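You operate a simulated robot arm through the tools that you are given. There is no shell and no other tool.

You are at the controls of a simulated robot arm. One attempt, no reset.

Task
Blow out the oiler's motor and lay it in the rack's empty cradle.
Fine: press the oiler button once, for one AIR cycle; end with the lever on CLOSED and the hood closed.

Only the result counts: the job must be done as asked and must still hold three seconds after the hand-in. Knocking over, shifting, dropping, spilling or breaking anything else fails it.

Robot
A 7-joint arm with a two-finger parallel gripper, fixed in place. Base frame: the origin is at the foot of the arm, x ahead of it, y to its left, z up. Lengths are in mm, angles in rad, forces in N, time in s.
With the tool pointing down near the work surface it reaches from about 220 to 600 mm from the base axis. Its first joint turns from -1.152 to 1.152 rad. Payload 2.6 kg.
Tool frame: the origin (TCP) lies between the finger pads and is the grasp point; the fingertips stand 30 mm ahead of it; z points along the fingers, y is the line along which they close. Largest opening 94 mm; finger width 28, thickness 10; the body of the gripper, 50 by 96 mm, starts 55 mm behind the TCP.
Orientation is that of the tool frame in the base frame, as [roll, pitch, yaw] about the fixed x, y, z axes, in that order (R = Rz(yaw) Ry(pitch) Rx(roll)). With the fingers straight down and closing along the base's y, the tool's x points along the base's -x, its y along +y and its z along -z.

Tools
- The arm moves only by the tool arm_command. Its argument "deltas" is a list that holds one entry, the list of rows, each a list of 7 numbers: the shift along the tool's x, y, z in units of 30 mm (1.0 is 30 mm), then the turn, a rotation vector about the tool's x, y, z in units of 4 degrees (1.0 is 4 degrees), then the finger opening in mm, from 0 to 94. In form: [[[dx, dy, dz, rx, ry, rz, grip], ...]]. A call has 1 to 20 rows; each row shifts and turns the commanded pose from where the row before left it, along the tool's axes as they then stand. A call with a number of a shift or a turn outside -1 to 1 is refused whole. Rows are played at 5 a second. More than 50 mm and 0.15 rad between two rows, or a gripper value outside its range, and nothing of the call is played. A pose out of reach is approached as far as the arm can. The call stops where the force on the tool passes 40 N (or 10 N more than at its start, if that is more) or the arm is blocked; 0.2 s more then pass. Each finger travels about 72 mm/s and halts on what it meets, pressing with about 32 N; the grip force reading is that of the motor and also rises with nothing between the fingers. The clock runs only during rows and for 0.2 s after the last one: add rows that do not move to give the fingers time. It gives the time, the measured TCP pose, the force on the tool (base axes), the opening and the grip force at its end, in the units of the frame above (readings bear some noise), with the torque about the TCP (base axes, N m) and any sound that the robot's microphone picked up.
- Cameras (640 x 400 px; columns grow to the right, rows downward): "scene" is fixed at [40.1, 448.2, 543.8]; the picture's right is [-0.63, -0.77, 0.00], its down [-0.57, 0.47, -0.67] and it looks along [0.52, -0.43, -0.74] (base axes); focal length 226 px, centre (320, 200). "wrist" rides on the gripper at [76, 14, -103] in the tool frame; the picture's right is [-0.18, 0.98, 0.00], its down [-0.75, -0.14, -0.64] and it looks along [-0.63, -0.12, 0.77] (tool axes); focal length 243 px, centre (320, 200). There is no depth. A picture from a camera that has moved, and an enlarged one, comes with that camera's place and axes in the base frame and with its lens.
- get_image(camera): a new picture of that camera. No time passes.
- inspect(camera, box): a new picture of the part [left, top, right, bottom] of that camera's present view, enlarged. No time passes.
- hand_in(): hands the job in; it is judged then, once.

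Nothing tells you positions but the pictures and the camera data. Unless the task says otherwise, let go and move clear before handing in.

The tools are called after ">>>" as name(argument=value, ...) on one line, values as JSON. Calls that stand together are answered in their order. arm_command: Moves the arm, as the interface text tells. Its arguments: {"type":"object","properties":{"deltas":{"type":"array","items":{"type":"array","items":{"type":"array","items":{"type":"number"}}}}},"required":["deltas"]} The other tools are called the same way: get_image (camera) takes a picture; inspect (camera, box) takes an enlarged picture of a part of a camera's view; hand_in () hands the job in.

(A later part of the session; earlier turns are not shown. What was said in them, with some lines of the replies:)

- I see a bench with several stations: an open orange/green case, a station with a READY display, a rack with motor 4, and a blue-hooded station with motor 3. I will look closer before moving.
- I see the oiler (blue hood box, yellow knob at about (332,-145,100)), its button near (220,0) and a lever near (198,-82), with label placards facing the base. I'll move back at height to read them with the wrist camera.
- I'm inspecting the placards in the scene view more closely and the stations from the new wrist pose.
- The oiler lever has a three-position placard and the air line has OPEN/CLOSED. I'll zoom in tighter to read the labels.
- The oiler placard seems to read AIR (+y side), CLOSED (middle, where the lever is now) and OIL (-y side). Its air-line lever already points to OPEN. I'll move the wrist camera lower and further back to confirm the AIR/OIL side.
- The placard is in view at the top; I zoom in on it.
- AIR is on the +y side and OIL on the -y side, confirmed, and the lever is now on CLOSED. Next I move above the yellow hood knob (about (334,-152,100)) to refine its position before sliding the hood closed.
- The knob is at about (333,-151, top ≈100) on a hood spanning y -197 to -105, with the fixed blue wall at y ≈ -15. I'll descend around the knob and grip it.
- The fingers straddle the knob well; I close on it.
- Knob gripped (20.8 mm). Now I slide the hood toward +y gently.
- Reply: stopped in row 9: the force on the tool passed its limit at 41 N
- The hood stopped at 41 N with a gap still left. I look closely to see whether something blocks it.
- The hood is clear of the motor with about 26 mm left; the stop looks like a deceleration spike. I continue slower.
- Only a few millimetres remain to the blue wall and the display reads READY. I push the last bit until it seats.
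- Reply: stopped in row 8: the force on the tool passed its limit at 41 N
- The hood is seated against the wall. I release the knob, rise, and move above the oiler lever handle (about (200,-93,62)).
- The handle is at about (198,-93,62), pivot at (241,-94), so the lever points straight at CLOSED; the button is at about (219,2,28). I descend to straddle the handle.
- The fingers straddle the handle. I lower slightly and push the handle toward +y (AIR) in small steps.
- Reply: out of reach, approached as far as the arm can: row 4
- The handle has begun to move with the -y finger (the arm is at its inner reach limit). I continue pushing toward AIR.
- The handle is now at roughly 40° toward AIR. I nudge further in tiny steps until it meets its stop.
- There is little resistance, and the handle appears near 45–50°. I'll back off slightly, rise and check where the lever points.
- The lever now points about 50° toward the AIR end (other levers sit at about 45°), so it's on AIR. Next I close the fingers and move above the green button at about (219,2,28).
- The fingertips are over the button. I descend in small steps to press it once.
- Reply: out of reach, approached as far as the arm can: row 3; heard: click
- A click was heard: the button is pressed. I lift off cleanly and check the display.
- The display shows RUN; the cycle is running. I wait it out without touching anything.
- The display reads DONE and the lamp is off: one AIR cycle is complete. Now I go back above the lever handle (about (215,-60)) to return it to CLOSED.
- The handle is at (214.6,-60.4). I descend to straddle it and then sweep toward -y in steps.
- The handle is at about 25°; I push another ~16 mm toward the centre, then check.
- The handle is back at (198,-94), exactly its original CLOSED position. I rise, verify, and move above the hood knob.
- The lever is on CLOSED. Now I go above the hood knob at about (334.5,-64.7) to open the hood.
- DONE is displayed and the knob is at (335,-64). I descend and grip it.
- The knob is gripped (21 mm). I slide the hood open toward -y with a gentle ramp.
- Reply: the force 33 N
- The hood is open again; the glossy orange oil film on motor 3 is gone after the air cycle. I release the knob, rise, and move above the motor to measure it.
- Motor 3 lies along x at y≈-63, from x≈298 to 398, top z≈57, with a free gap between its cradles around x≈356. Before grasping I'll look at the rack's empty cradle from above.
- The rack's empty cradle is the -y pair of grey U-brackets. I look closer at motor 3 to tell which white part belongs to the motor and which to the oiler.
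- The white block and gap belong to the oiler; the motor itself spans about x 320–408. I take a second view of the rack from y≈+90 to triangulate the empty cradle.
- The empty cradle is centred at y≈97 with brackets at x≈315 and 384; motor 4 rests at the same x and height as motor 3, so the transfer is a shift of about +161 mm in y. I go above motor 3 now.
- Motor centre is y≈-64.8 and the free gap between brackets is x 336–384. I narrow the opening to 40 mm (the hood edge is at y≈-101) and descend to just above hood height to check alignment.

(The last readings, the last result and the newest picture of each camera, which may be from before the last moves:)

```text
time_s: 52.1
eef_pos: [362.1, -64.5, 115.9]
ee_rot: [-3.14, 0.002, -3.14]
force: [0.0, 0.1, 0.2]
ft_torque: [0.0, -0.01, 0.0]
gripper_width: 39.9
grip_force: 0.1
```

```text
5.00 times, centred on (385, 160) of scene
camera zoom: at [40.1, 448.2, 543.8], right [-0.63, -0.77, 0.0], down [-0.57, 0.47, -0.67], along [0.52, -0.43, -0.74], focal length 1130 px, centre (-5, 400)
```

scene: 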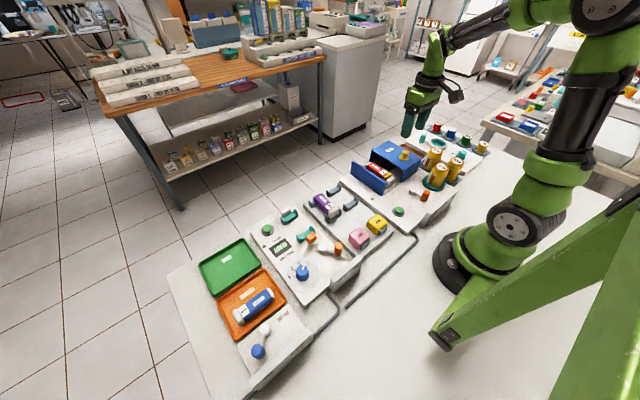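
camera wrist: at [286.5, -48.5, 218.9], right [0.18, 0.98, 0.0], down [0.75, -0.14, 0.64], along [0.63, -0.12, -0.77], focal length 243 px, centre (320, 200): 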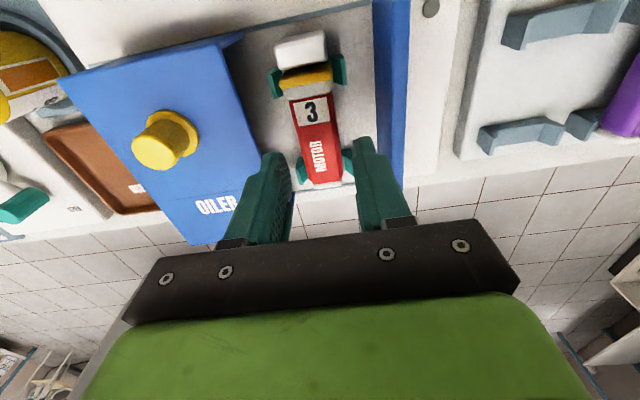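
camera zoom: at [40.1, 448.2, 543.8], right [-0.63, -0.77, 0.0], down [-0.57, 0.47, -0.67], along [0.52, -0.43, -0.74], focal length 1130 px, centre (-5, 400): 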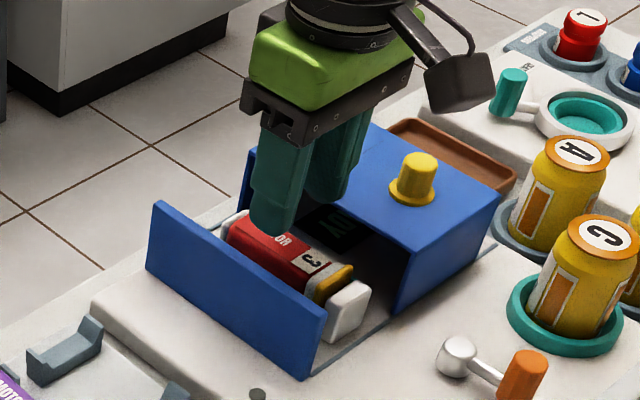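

Alignment looks good. I descend around the motor body.

>>> arm_command(deltas=[[[0, -0.01, 0.4, 0, 0, 0, 40], [0, 0, 0.4, 0, 0, 0, 40], [0, 0, 0.4, 0, 0, 0, 40], [0, 0, 0.3, 0, 0, 0, 40], [0, 0, 0.25, 0, 0, 0, 40], [0, 0, 0, 0, 0, 0, 40]]])

>>> inspect(camera="wrist", box=[200, 60, 440, 220])

>>> inspect(camera="scene", box=[340, 120, 430, 200])

```text
time_s: 53.5
eef_pos: [363.9, -63.4, 64.0]
ee_rot: [-3.141, 0.003, 3.141]
force: [0.7, 1.0, -0.4]
ft_torque: [0.03, 0.0, 0.02]
gripper_width: 40.0
grip_force: 0.0
```

```text
2.50 times, centred on (320, 140) of wrist
camera zoom: at [287.5, -49.2, 165.8], right [0.18, 0.98, 0.0], down [0.75, -0.14, 0.64], along [0.63, -0.12, -0.77], focal length 606 px, centre (320, 350)
```

zoom: 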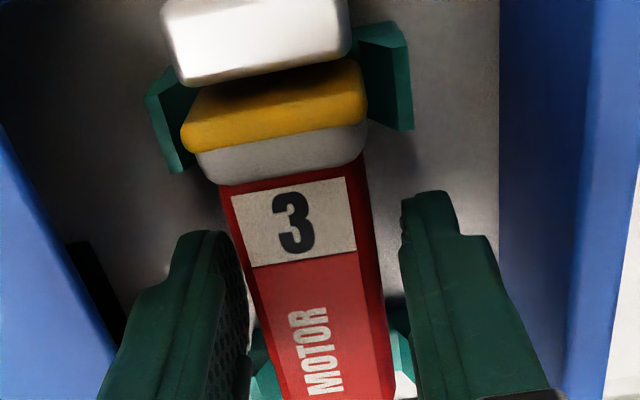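

```text
5.00 times, centred on (385, 160) of scene
camera zoom: at [40.1, 448.2, 543.8], right [-0.63, -0.77, 0.0], down [-0.57, 0.47, -0.67], along [0.52, -0.43, -0.74], focal length 1130 px, centre (-5, 400)
```

zoom: 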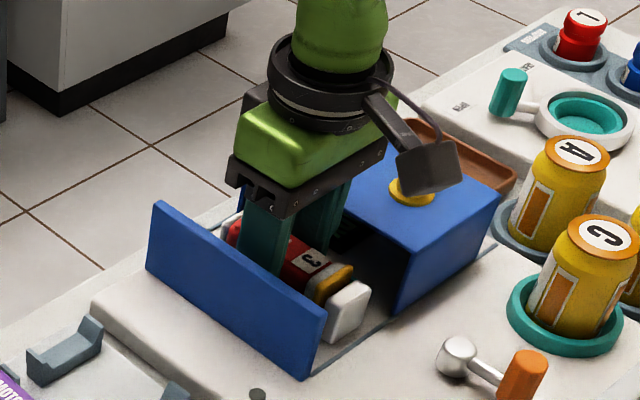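

The fingers surround the motor with clearance. I centre slightly and close.

>>> arm_command(deltas=[[[0.04, -0.04, 0.03, 0, 0, 0, 40], [0, 0, 0, 0, 0, 0, 15], [0, 0, 0, 0, 0, 0, 15], [0, 0, 0, 0, 0, 0, 15], [0, 0, 0, 0, 0, 0, 15]]])

>>> inspect(camera="wrist", box=[200, 60, 440, 220])

```text
time_s: 54.7
eef_pos: [362.8, -65.4, 62.3]
ee_rot: [3.141, 0.001, -3.14]
force: [0.5, 1.3, 4.4]
ft_torque: [0.03, 0.09, -0.03]
gripper_width: 29.2
grip_force: 32.1
```

```text
2.50 times, centred on (320, 140) of wrist
camera zoom: at [286.2, -50.4, 165.1], right [0.18, 0.98, 0.0], down [0.75, -0.14, 0.64], along [0.63, -0.12, -0.77], focal length 606 px, centre (320, 350)
```

zoom: 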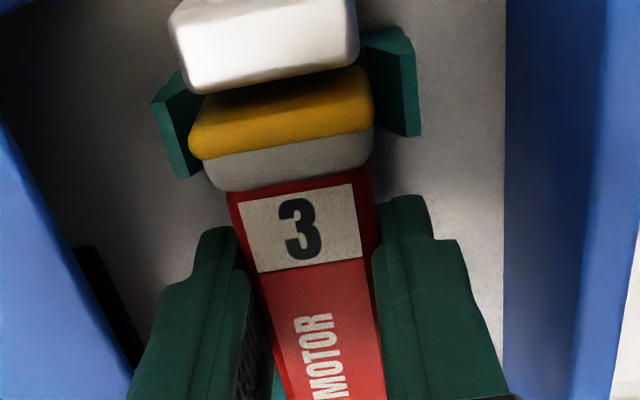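

Motor gripped (29 mm wide) at TCP (362.8,-65.4,62.3). I lift slowly straight up and check what comes with it.

>>> arm_command(deltas=[[[0, 0, -0.1, 0, 0, 0, 15], [0, 0, -0.15, 0, 0, 0, 15], [0, 0, -0.2, 0, 0, 0, 15], [0, 0, -0.25, 0, 0, 0, 15], [0, 0, 0, 0, 0, 0, 15]]])

>>> get_image(camera="wrist")

>>> inspect(camera="scene", box=[350, 140, 410, 190])

```text
time_s: 55.9
eef_pos: [362.6, -64.5, 84.2]
ee_rot: [3.141, 0.001, -3.139]
force: [0.2, -0.3, -1.1]
ft_torque: [0.03, -0.01, 0.01]
gripper_width: 29.1
grip_force: 32.2
```

```text
taken
camera wrist: at [286.3, -50.6, 186.4], right [0.18, 0.98, 0.0], down [0.75, -0.14, 0.64], along [0.63, -0.12, -0.77], focal length 243 px, centre (320, 200)
```

wrist: 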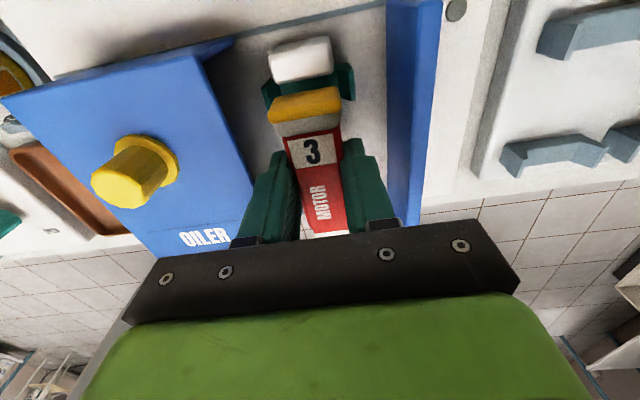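

```text
8.00 times, centred on (380, 165) of scene
camera zoom: at [40.1, 448.2, 543.8], right [-0.63, -0.77, 0.0], down [-0.57, 0.47, -0.67], along [0.52, -0.43, -0.74], focal length 1808 px, centre (-160, 480)
```

zoom: 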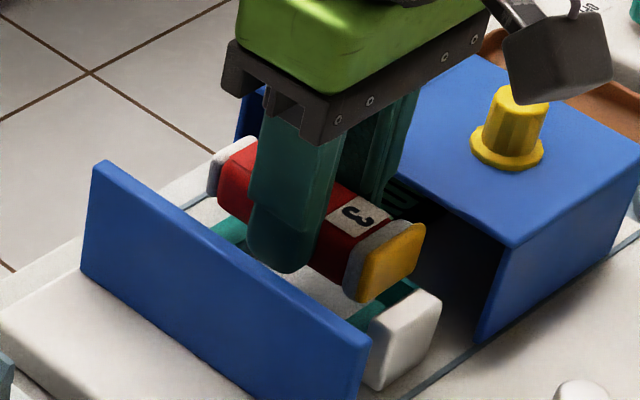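

The yellow end is part of the motor and the oiler's white block stayed put. I lift higher and carry the motor over to the empty cradle (y≈97).

>>> arm_command(deltas=[[[0, 0, -0.5, 0, 0, 0, 15], [0, 0, -0.7, 0, 0, 0, 15], [0, 0, -0.7, 0, 0, 0, 15], [0, 0, -0.3, 0, 0, 0, 15], [0, 0.4, 0, 0, 0, 0, 15], [0, 0.7, 0, 0, 0, 0, 15], [0, 0.75, 0, 0, 0, 0, 15], [0, 0.75, 0, 0, 0, 0, 15], [0, 0.75, 0, 0, 0, 0, 15], [0, 0.75, 0, 0, 0, 0, 15], [0, 0.7, 0, 0, 0, 0, 15], [0, 0.4, 0, 0, 0, 0, 15], [0, 0.19, 0, 0, 0, 0, 15], [0, 0, 0, 0, 0, 0, 15]]])

>>> get_image(camera="wrist")

>>> inspect(camera="wrist", box=[200, 40, 440, 220])

>>> inspect(camera="scene", box=[290, 130, 400, 230])

```text
time_s: 58.9
eef_pos: [362.4, 96.3, 150.0]
ee_rot: [-3.141, 0.0, -3.141]
force: [-0.9, -0.2, -1.0]
ft_torque: [0.0, 0.0, 0.01]
gripper_width: 29.3
grip_force: 32.0
```

```text
taken
camera wrist: at [285.6, 110.2, 252.2], right [0.18, 0.98, 0.0], down [0.75, -0.14, 0.64], along [0.63, -0.12, -0.77], focal length 243 px, centre (320, 200)
```

wrist: 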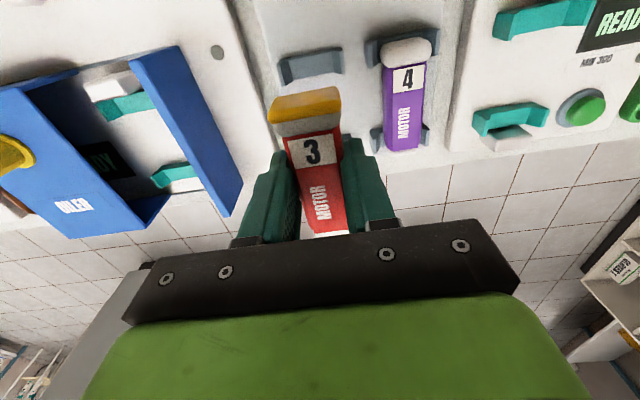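

```text
2.22 times, centred on (320, 130) of wrist
camera zoom: at [285.6, 110.2, 252.2], right [0.18, 0.98, 0.0], down [0.75, -0.14, 0.64], along [0.63, -0.12, -0.77], focal length 539 px, centre (320, 356)
```

zoom: 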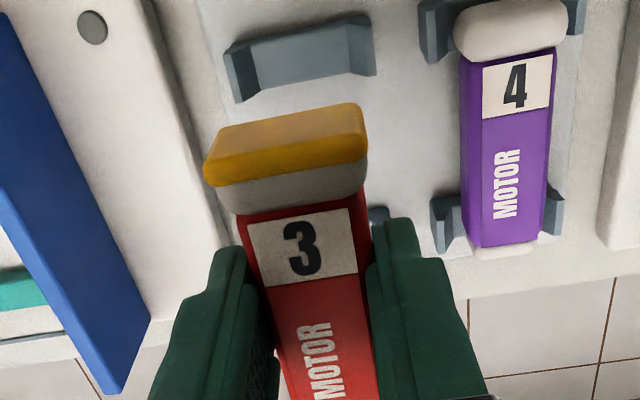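

```text
4.00 times, centred on (345, 180) of scene
camera zoom: at [40.1, 448.2, 543.8], right [-0.63, -0.77, 0.0], down [-0.57, 0.47, -0.67], along [0.52, -0.43, -0.74], focal length 904 px, centre (220, 280)
```

zoom: 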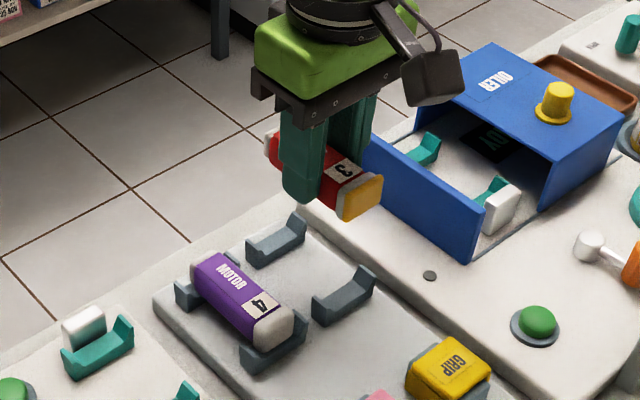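

The motor is aligned over the empty cradle (centre y≈96.6–97, label x matches motor 4's). I lower most of the way and check.

>>> arm_command(deltas=[[[0, 0.02, 0.4, 0, 0, 0, 15], [0, 0, 0.6, 0, 0, 0, 15], [0, 0, 0.6, 0, 0, 0, 15], [0, 0, 0.5, 0, 0, 0, 15], [0, 0, 0.3, 0, 0, 0, 15], [0, 0, 0, 0, 0, 0, 15]]])

>>> get_image(camera="wrist")

>>> inspect(camera="wrist", box=[220, 60, 440, 220])

>>> inspect(camera="scene", box=[300, 160, 380, 220])

```text
time_s: 60.3
eef_pos: [362.3, 96.6, 76.7]
ee_rot: [3.141, 0.002, -3.14]
force: [-0.1, 0.2, -0.5]
ft_torque: [0.01, 0.02, -0.02]
gripper_width: 29.1
grip_force: 31.7
```

```text
taken
camera wrist: at [286.2, 110.8, 179.4], right [0.18, 0.98, 0.0], down [0.75, -0.14, 0.64], along [0.63, -0.12, -0.77], focal length 243 px, centre (320, 200)
```

wrist: 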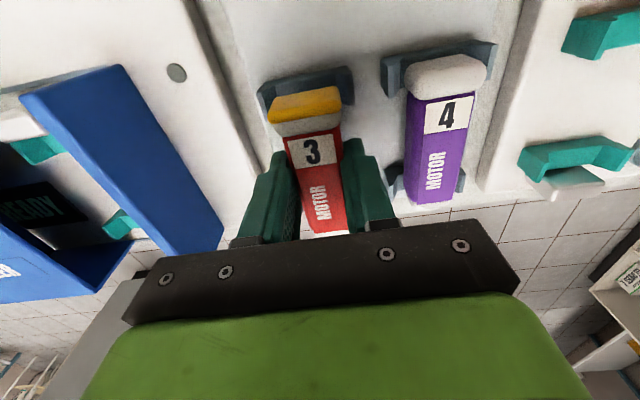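

```text
2.50 times, centred on (330, 140) of wrist
camera zoom: at [286.2, 110.8, 179.4], right [0.18, 0.98, 0.0], down [0.75, -0.14, 0.64], along [0.63, -0.12, -0.77], focal length 606 px, centre (295, 350)
```

zoom: 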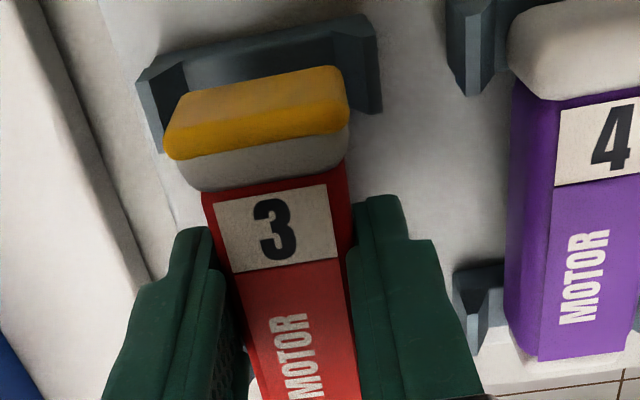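

```text
6.67 times, centred on (340, 190) of scene
camera zoom: at [40.1, 448.2, 543.8], right [-0.63, -0.77, 0.0], down [-0.57, 0.47, -0.67], along [0.52, -0.43, -0.74], focal length 1506 px, centre (187, 267)
```

zoom: 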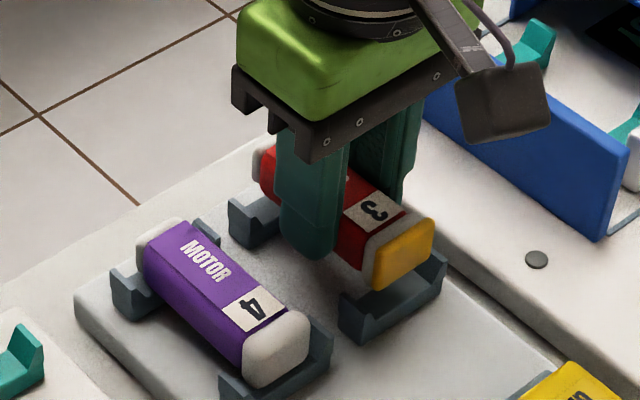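

Motor 3 sits right between the bracket posts. I lower in small steps until it touches.

>>> arm_command(deltas=[[[0, 0, 0.12, 0, 0, 0, 15], [0, 0, 0.12, 0, 0, 0, 15], [0, 0, 0.1, 0, 0, 0, 15], [0, 0, 0, 0, 0, 0, 15]]])

>>> arm_command(deltas=[[[0, 0, 0.05, 0, 0, 0, 15], [0, 0, 0, 0, 0, 0, 15]]])

```text
time_s: 61.3
eef_pos: [363.5, 95.9, 66.8]
ee_rot: [-3.142, 0.0, -3.139]
force: [-0.1, 0.2, -1.3]
ft_torque: [0.01, 0.02, -0.01]
gripper_width: 29.3
grip_force: 31.8
```

```text
time_s: 61.9
eef_pos: [362.0, 96.9, 65.8]
ee_rot: [3.141, 0.0, -3.14]
force: [-0.4, 0.9, -1.1]
ft_torque: [0.01, 0.0, 0.0]
gripper_width: 29.1
grip_force: 32.5
```

>>> arm_command(deltas=[[[0, 0, 0.05, 0, 0, 0, 15], [0, 0, 0.05, 0, 0, 0, 15], [0, 0, 0, 0, 0, 0, 15]]])

>>> inspect(camera="scene", box=[310, 170, 370, 215])

```text
time_s: 62.7
eef_pos: [361.8, 96.3, 62.8]
ee_rot: [-3.142, 0.001, -3.14]
force: [-1.0, 0.5, 2.7]
ft_torque: [-0.03, 0.03, -0.01]
gripper_width: 29.2
grip_force: 31.7
```

```text
8.89 times, centred on (340, 192) of scene
camera zoom: at [40.1, 448.1, 543.8], right [-0.63, -0.77, 0.0], down [-0.57, 0.47, -0.67], along [0.52, -0.43, -0.74], focal length 2009 px, centre (142, 267)
```

zoom: 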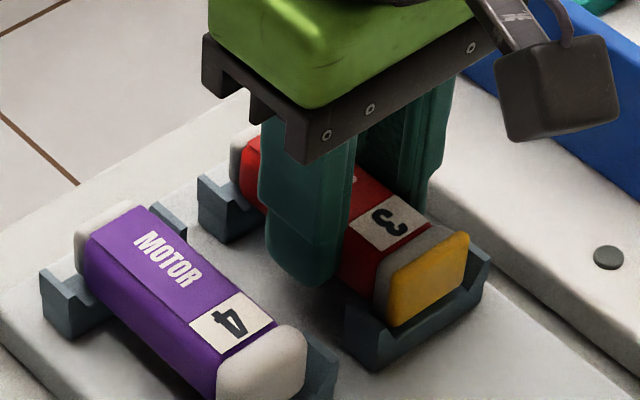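

Contact is beginning (force +2.7 N at z≈62.8, matching the height in the oiler). I settle it a touch lower, then release.

>>> arm_command(deltas=[[[0, 0, 0.02, 0, 0, 0, 15], [0, 0, 0, 0, 0, 0, 15]]])

```text
time_s: 63.3
eef_pos: [363.2, 95.3, 63.3]
ee_rot: [3.141, 0.0, -3.141]
force: [-7.8, -2.9, 21.4]
ft_torque: [-0.19, 0.46, 0.0]
gripper_width: 28.9
grip_force: 31.8
```

It is seated (21 N upward). I open the fingers to 42 mm and check.

>>> arm_command(deltas=[[[0, 0, -0.02, 0, 0, 0, 30], [0, 0, 0, 0, 0, 0, 34], [0, 0, 0, 0, 0, 0, 42], [0, 0, 0, 0, 0, 0, 42], [0, 0, 0, 0, 0, 0, 42]]])

>>> inspect(camera="scene", box=[310, 170, 370, 215])

>>> inspect(camera="wrist", box=[220, 60, 440, 220])

```text
time_s: 64.5
eef_pos: [361.9, 95.2, 63.0]
ee_rot: [3.141, 0.001, -3.138]
force: [0.2, 0.2, 0.1]
ft_torque: [0.0, 0.03, 0.0]
gripper_width: 42.0
grip_force: 0.0
```

```text
8.89 times, centred on (340, 192) of scene
camera zoom: at [40.1, 448.2, 543.8], right [-0.63, -0.77, 0.0], down [-0.57, 0.47, -0.67], along [0.52, -0.43, -0.74], focal length 2009 px, centre (142, 267)
```

zoom: 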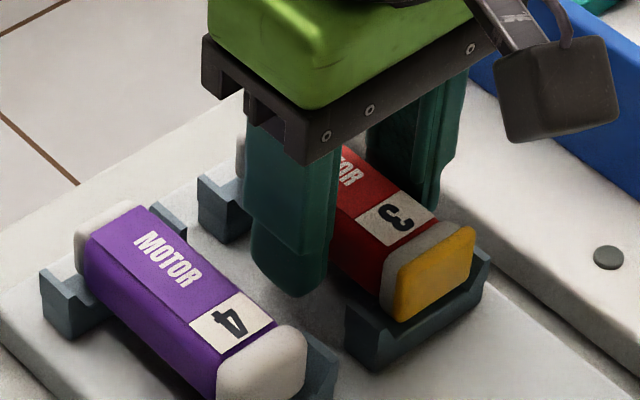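

```text
2.50 times, centred on (330, 140) of wrist
camera zoom: at [285.8, 110.8, 165.0], right [0.18, 0.98, 0.0], down [0.75, -0.14, 0.64], along [0.63, -0.12, -0.77], focal length 606 px, centre (295, 350)
```

zoom: 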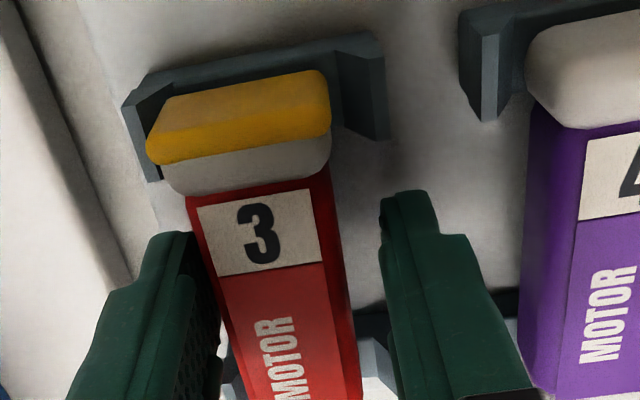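

Released; the motor rests in the brackets, perhaps a few mm toward -y. I rise straight up and inspect how it lies compared with motor 4.

>>> arm_command(deltas=[[[0, 0, -0.3, 0, 0, 0, 42], [0, 0, -0.6, 0, 0, 0, 42], [0, 0, -0.8, 0, 0, 0, 42], [0, 0, -0.8, 0, 0, 0, 50], [0, 0, -0.8, 0, 0, 0, 50], [0.8, 0, -0.5, 0, 0, 0, 60], [0.8, 0, 0, 0, 0, 0, 60], [0, 0, 0, 0, 0, 0, 60]]])

>>> get_image(camera="wrist")

>>> inspect(camera="wrist", box=[240, 40, 460, 180])

>>> inspect(camera="scene", box=[310, 170, 370, 215])

```text
time_s: 66.3
eef_pos: [314.5, 98.7, 177.3]
ee_rot: [3.141, 0.002, -3.14]
force: [0.0, 0.4, 0.3]
ft_torque: [0.03, 0.0, 0.03]
gripper_width: 60.1
grip_force: 0.0
```

```text
taken
camera wrist: at [238.0, 112.9, 278.9], right [0.18, 0.98, 0.0], down [0.75, -0.14, 0.64], along [0.63, -0.12, -0.77], focal length 243 px, centre (320, 200)
```

wrist: 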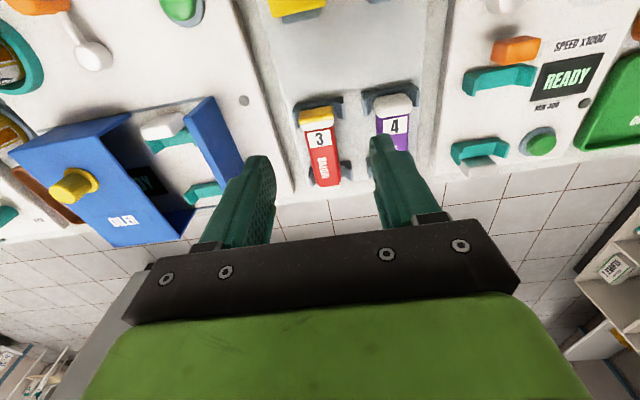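

```text
2.86 times, centred on (350, 110) of wrist
camera zoom: at [238.0, 112.9, 278.9], right [0.18, 0.98, 0.0], down [0.75, -0.14, 0.64], along [0.63, -0.12, -0.77], focal length 693 px, centre (234, 457)
```

zoom: 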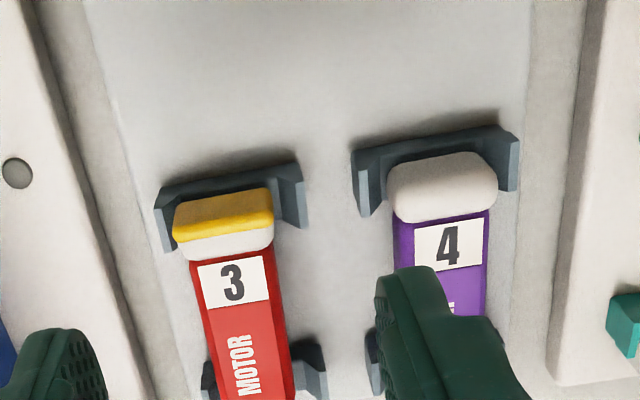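

```text
8.89 times, centred on (340, 192) of scene
camera zoom: at [40.1, 448.1, 543.8], right [-0.63, -0.77, 0.0], down [-0.57, 0.47, -0.67], along [0.52, -0.43, -0.74], focal length 2009 px, centre (142, 267)
```

zoom: 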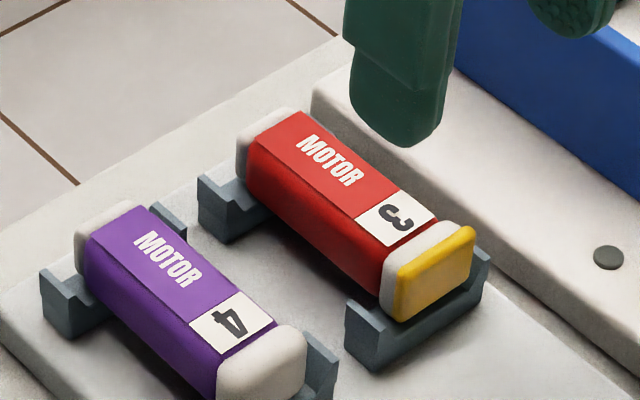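

Motor 3 lies in the cradle at the same height as motor 4, though it looks ~3–5 mm off-centre toward -y. I zoom in to judge seating.

>>> inspect(camera="scene", box=[338, 188, 368, 212])

>>> inspect(camera="wrist", box=[285, 85, 365, 145])

>>> inspect(camera="wrist", box=[290, 130, 370, 195])

>>> inspect(camera="scene", box=[312, 178, 352, 222])

```text
16.00 times, centred on (353, 200) of scene
camera zoom: at [40.1, 448.1, 543.8], right [-0.63, -0.77, 0.0], down [-0.57, 0.47, -0.67], along [0.52, -0.43, -0.74], focal length 3616 px, centre (-208, 200)
```

zoom: 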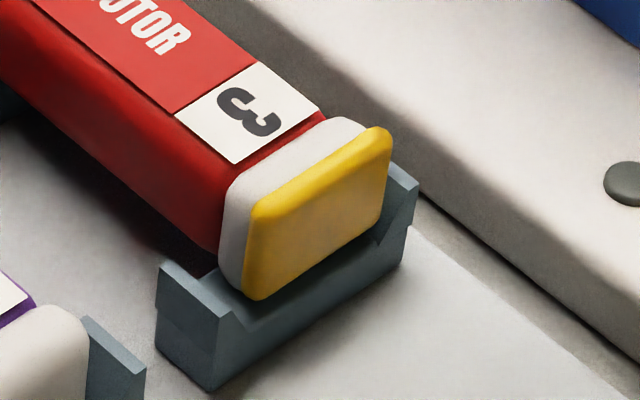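

```text
6.67 times, centred on (325, 115) of wrist
camera zoom: at [238.0, 112.9, 278.9], right [0.18, 0.98, 0.0], down [0.75, -0.14, 0.64], along [0.63, -0.12, -0.77], focal length 1618 px, centre (287, 767)
```

zoom: 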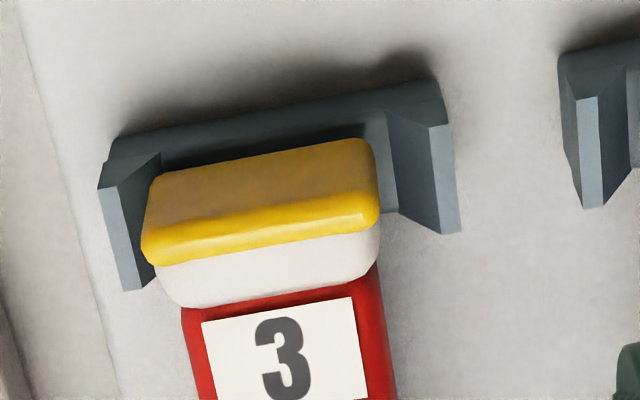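

```text
6.15 times, centred on (330, 162) of wrist
camera zoom: at [238.0, 112.9, 278.9], right [0.18, 0.98, 0.0], down [0.75, -0.14, 0.64], along [0.63, -0.12, -0.77], focal length 1493 px, centre (258, 431)
```

zoom: 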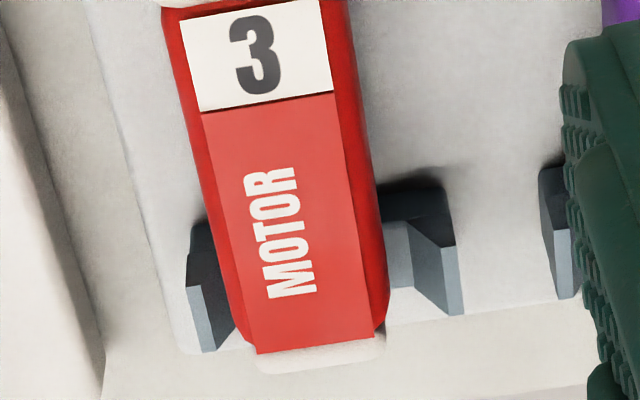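

```text
9.09 times, centred on (332, 200) of scene
camera zoom: at [40.1, 448.1, 543.8], right [-0.63, -0.77, 0.0], down [-0.57, 0.47, -0.67], along [0.52, -0.43, -0.74], focal length 2054 px, centre (211, 200)
```

zoom: 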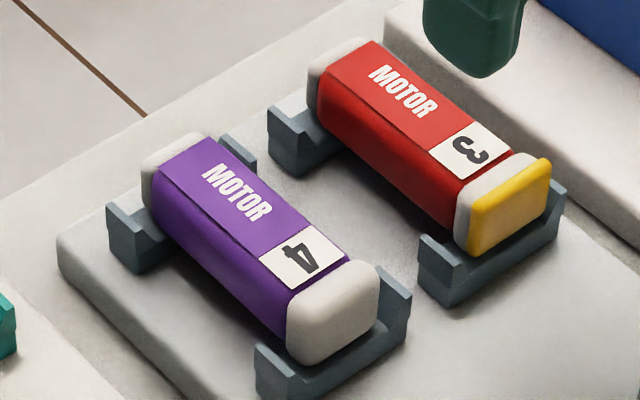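

Motor 3 is seated flat in both brackets, parallel to motor 4. Now I return to the hood knob at about (335,-150) to close the hood.

>>> arm_command(deltas=[[[-0.062, -0.755, 0, 0, 0, 0, 60], [-0.062, -0.755, 0, 0, 0, 0, 60], [-0.062, -0.755, 0, 0, 0, 0, 60], [-0.062, -0.755, 0, 0, 0, 0, 60], [-0.062, -0.755, 0, 0, 0, 0, 60], [-0.062, -0.755, 0, 0, 0, 0, 60], [-0.062, -0.755, 0, 0, 0, 0, 60], [-0.062, -0.755, 0, 0, 0, 0, 60], [-0.062, -0.755, 0, 0, 0, 0, 60], [-0.062, -0.755, 0.2, 0, 0, 0, 60], [-0.062, -0.755, 0.3, 0, 0, 0, 60], [0, 0, 0, 0, 0, 0, 60]]])

>>> get_image(camera="wrist")

>>> inspect(camera="wrist", box=[220, 40, 480, 200])

```text
time_s: 68.9
eef_pos: [334.8, -151.1, 163.3]
ee_rot: [3.142, 0.001, -3.141]
force: [0.3, 0.0, 0.2]
ft_torque: [-0.01, 0.01, -0.01]
gripper_width: 59.9
grip_force: 0.1
```

```text
taken
camera wrist: at [258.9, -137.4, 265.4], right [0.18, 0.98, 0.0], down [0.75, -0.14, 0.64], along [0.63, -0.12, -0.77], focal length 243 px, centre (320, 200)
```

wrist: 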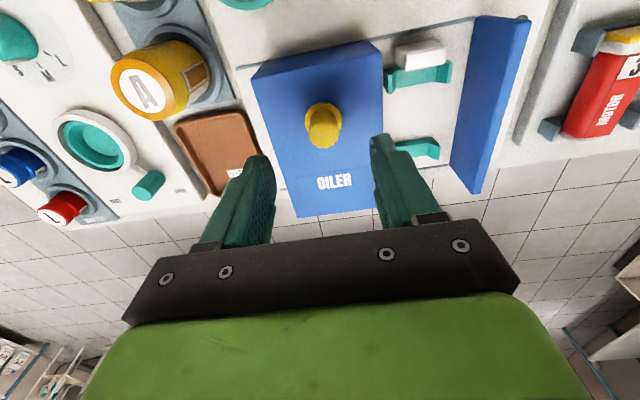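

```text
2.46 times, centred on (350, 120) of wrist
camera zoom: at [258.9, -137.4, 265.4], right [0.18, 0.98, 0.0], down [0.75, -0.14, 0.64], along [0.63, -0.12, -0.77], focal length 597 px, centre (246, 397)
```

zoom: 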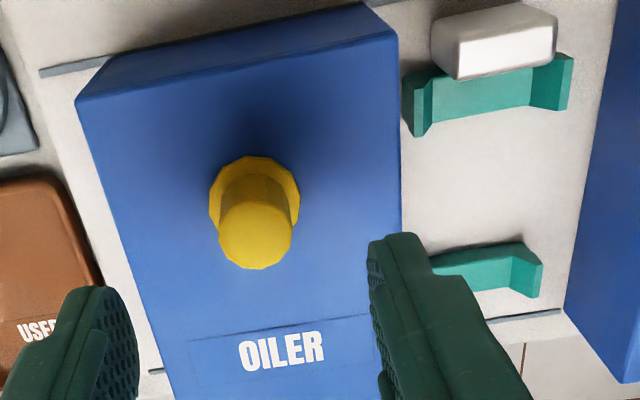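

The knob is at (336,-149). I descend, grip and hold.

>>> arm_command(deltas=[[[-0.03, 0.07, 0.5, 0, 0, 0, 60], [0, 0, 0.5, 0, 0, 0, 60], [0, 0, 0.46, 0, 0, 0, 60], [0, 0, 0, 0, 0, 0, 10], [0, 0, 0, 0, 0, 0, 10], [0, 0, 0, 0, 0, 0, 10], [0, 0, 0, 0, 0, 0, 10]]])

```text
time_s: 70.5
eef_pos: [335.3, -149.1, 117.9]
ee_rot: [3.14, 0.0, -3.14]
force: [0.7, 0.1, -2.8]
ft_torque: [0.3, -0.06, 0.0]
gripper_width: 21.2
grip_force: 45.6
```

Knob gripped. I slide the hood closed with a gentle ramp.

>>> arm_command(deltas=[[[0, 0.08, 0, 0, 0, 0, 10], [0, 0.12, 0, 0, 0, 0, 10], [0, 0.17, 0, 0, 0, 0, 10], [0, 0.2, 0, 0, 0, 0, 10], [0, 0.2, 0, 0, 0, 0, 10], [0, 0.2, 0, 0, 0, 0, 10], [0, 0.2, 0, 0, 0, 0, 10], [0, 0.2, 0, 0, 0, 0, 10], [0, 0.2, 0, 0, 0, 0, 10], [0, 0.2, 0, 0, 0, 0, 10], [0, 0.2, 0, 0, 0, 0, 10], [0, 0.2, 0, 0, 0, 0, 10], [0, 0.2, 0, 0, 0, 0, 10], [0, 0.15, 0, 0, 0, 0, 10], [0, 0.1, 0, 0, 0, 0, 10], [0, 0.08, 0, 0, 0, 0, 10], [0, 0.05, 0, 0, 0, 0, 10], [0, 0.05, 0, 0, 0, 0, 10], [0, 0, 0, 0, 0, 0, 10]]])

>>> inspect(camera="scene", box=[355, 150, 415, 195])

>>> inspect(camera="wrist", box=[140, 20, 480, 220])

```text
time_s: 74.2
eef_pos: [336.1, -66.1, 118.8]
ee_rot: [3.14, 0.0, 3.141]
force: [-0.9, 0.5, 0.2]
ft_torque: [-0.34, -0.14, -0.05]
gripper_width: 21.1
grip_force: 45.4
stopped in row 18: the force on the tool passed its limit at 42 N (the readings are from after the stop); the commanded pose is now the measured one
```

```text
8.89 times, centred on (385, 172) of scene
camera zoom: at [40.1, 448.2, 543.8], right [-0.63, -0.77, 0.0], down [-0.57, 0.47, -0.67], along [0.52, -0.43, -0.74], focal length 2009 px, centre (-258, 444)
```

zoom: 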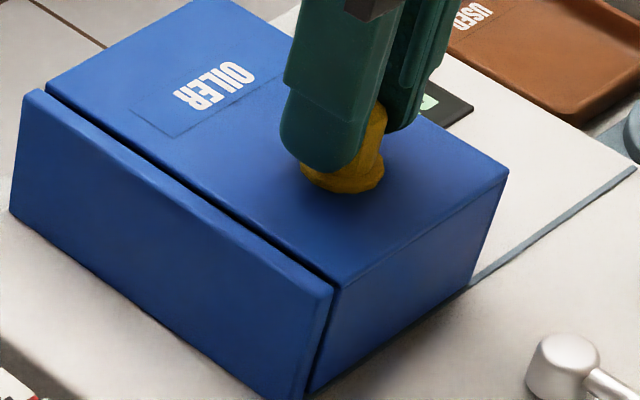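

```text
1.88 times, centred on (310, 120) of wrist
camera zoom: at [259.6, -52.7, 220.8], right [0.18, 0.98, 0.0], down [0.75, -0.14, 0.64], along [0.63, -0.12, -0.77], focal length 457 px, centre (339, 351)
```

zoom: 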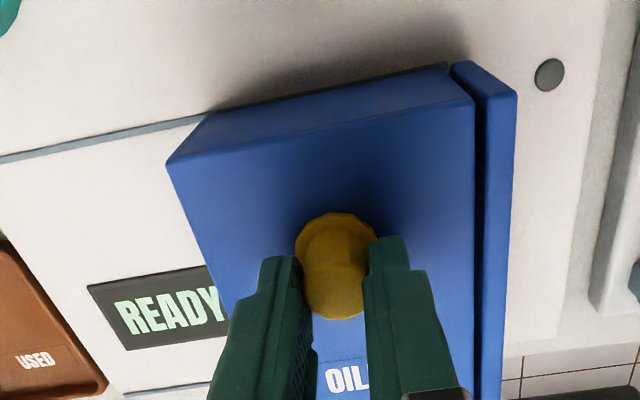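

A tiny gap of about 2 mm remains; I push the last bit in small steps.

>>> arm_command(deltas=[[[0, 0.05, 0, 0, 0, 0, 10], [0, 0.05, 0, 0, 0, 0, 10], [0, 0.05, 0, 0, 0, 0, 10], [0, 0.05, 0, 0, 0, 0, 10], [0, 0.05, 0, 0, 0, 0, 10], [0, 0.05, 0, 0, 0, 0, 10], [0, 0.05, 0, 0, 0, 0, 10], [0, 0, 0, 0, 0, 0, 10]]])

>>> inspect(camera="scene", box=[355, 150, 415, 195])

>>> inspect(camera="wrist", box=[140, 20, 480, 220])

```text
time_s: 75.7
eef_pos: [336.3, -65.4, 117.5]
ee_rot: [-3.133, 0.0, 3.135]
force: [0.0, -4.0, -2.4]
ft_torque: [0.37, 0.1, 0.06]
gripper_width: 21.0
grip_force: 44.7
stopped in row 7: the force on the tool passed its limit at 41 N (the readings are from after the stop); the commanded pose is now the measured one
```

```text
8.89 times, centred on (385, 172) of scene
camera zoom: at [40.1, 448.2, 543.8], right [-0.63, -0.77, 0.0], down [-0.57, 0.47, -0.67], along [0.52, -0.43, -0.74], focal length 2009 px, centre (-258, 444)
```

zoom: 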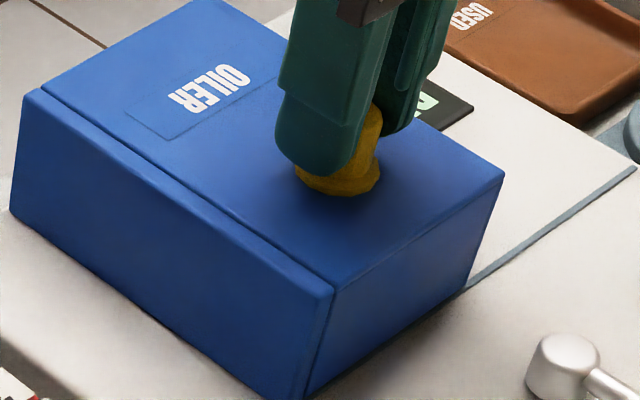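

```text
1.88 times, centred on (310, 120) of wrist
camera zoom: at [259.5, -48.5, 220.5], right [0.19, 0.98, -0.01], down [0.75, -0.14, 0.64], along [0.63, -0.13, -0.76], focal length 457 px, centre (339, 351)
```

zoom: 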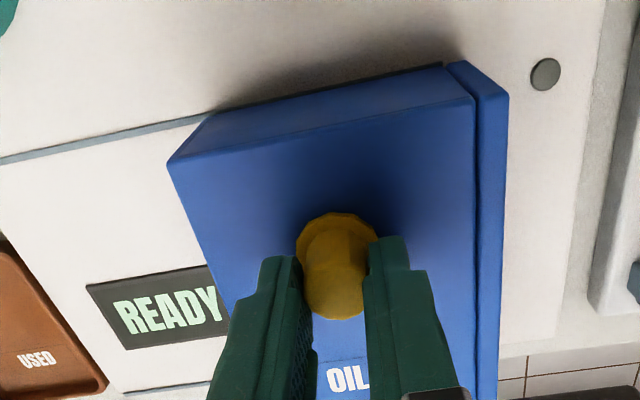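

The hood is fully seated again. I release the knob and rise clear, then do a final check of lever, hood and motor.

>>> arm_command(deltas=[[[0, 0, 0, 0, 0, 0, 50], [0, 0, 0, 0, 0, 0, 50], [0, 0, 0, 0, 0, 0, 50], [0, 0, -0.4, 0, 0, 0, 50], [0, 0, -0.8, 0, 0, 0, 50], [0, 0, -0.8, 0, 0, 0, 50], [0, 0, -0.8, 0, 0, 0, 50], [0, 0, -0.8, 0, 0, 0, 50], [0, 0, -0.8, 0, 0, 0, 50], [0.8, 0.4, -0.4, 0, 0, 0, 50], [0.8, 0.4, 0, 0, 0, 0, 50], [0, 0, 0, 0, 0, 0, 50]]])

>>> get_image(camera="scene")

>>> get_image(camera="wrist")

>>> inspect(camera="scene", box=[300, 130, 460, 240])

```text
time_s: 78.3
eef_pos: [288.7, -36.5, 263.4]
ee_rot: [-3.134, 0.002, 3.137]
force: [-0.2, 0.7, 1.1]
ft_torque: [-0.02, -0.01, -0.02]
gripper_width: 49.7
grip_force: 0.2
```

```text
taken
```

scene: 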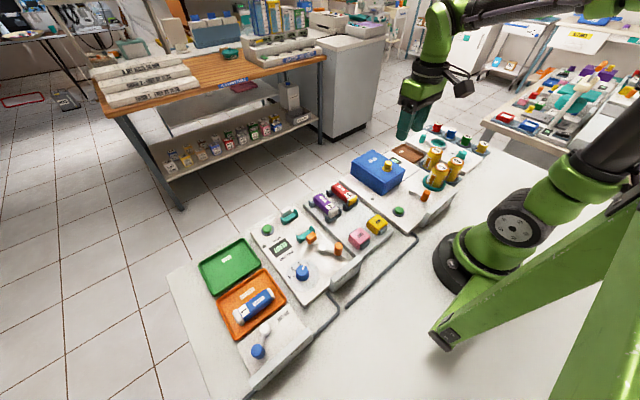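

```text
taken
camera wrist: at [210.8, -21.5, 365.0], right [0.19, 0.98, -0.01], down [0.75, -0.14, 0.64], along [0.63, -0.13, -0.76], focal length 243 px, centre (320, 200)
```

wrist: 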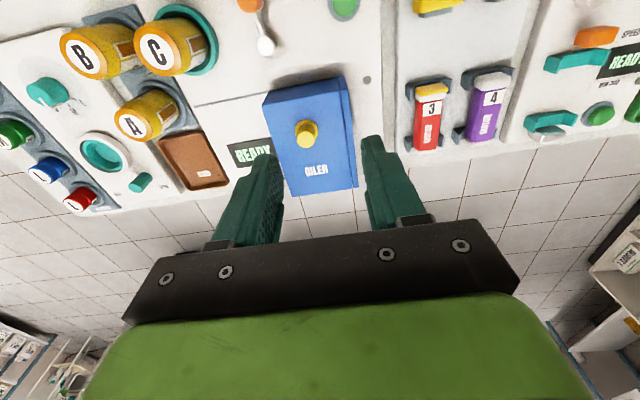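

```text
3.64 times, centred on (380, 185) of scene
camera zoom: at [40.1, 448.2, 543.8], right [-0.63, -0.77, 0.0], down [-0.57, 0.47, -0.67], along [0.52, -0.43, -0.74], focal length 822 px, centre (102, 254)
```

zoom: 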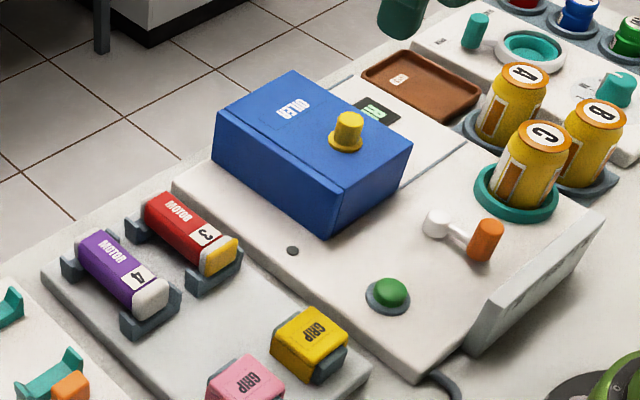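

Everything looks in place; one last close look at the motors and lever.

>>> inspect(camera="wrist", box=[390, 55, 530, 160])

>>> inspect(camera="scene", box=[405, 180, 445, 220])

>>> inspect(camera="scene", box=[310, 172, 370, 222])

```text
3.81 times, centred on (460, 108) of wrist
camera zoom: at [210.8, -21.5, 365.0], right [0.19, 0.98, -0.01], down [0.75, -0.14, 0.64], along [0.63, -0.13, -0.76], focal length 924 px, centre (-213, 552)
```

zoom: 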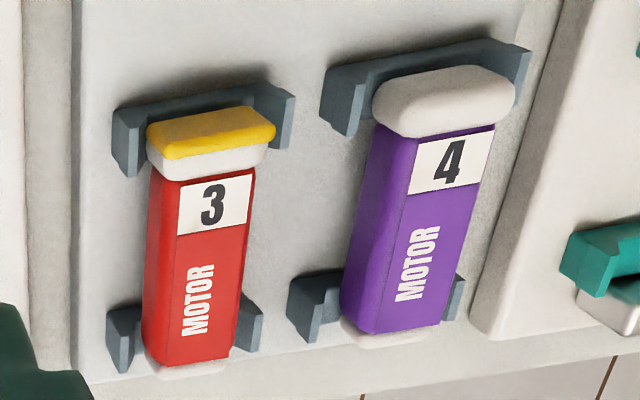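

```text
10.00 times, centred on (425, 200) of scene
camera zoom: at [40.1, 448.2, 543.8], right [-0.63, -0.77, 0.0], down [-0.57, 0.47, -0.67], along [0.52, -0.43, -0.74], focal length 2260 px, centre (-730, 200)
```

zoom: 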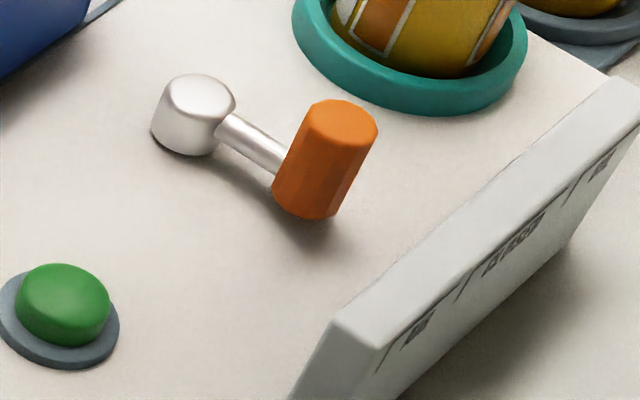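

```text
8.00 times, centred on (340, 197) of scene
camera zoom: at [40.1, 448.2, 543.8], right [-0.63, -0.77, 0.0], down [-0.57, 0.47, -0.67], along [0.52, -0.43, -0.74], focal length 1808 px, centre (160, 224)
```

zoom: 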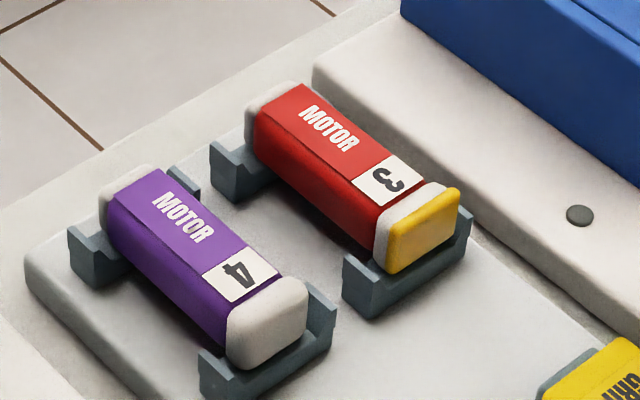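

Motor 3 rests in the rack's cradle beside motor 4, the hood is closed, the lever is on CLOSED and the display has returned to READY after one AIR cycle. The gripper is empty and clear, so I hand in.

>>> hand_in()

```text
The job is handed in.
```

Motor 3 has been blown out and is lying in the rack's empty cradle next to motor 4. I've handed the job in, but no verdict came back.

- **AIR cycle:** I closed the hood, set the lever to AIR and pressed the button once. There was one click, and the display went from RUN to DONE. The glossy orange film at the motor's end was gone afterwards.
- **Motor:** it sits flat in both brackets, at the same height as motor 4 and parallel to it. It is about 3–4 mm off-centre toward the oiler, because it shifted slightly when I let go.
- **Oiler at the end:** the lever is on CLOSED, the hood is pushed fully shut and the display reads READY.

Nothing else was knocked or shifted that I could see in the final pictures, and the gripper was empty and clear when I handed in.
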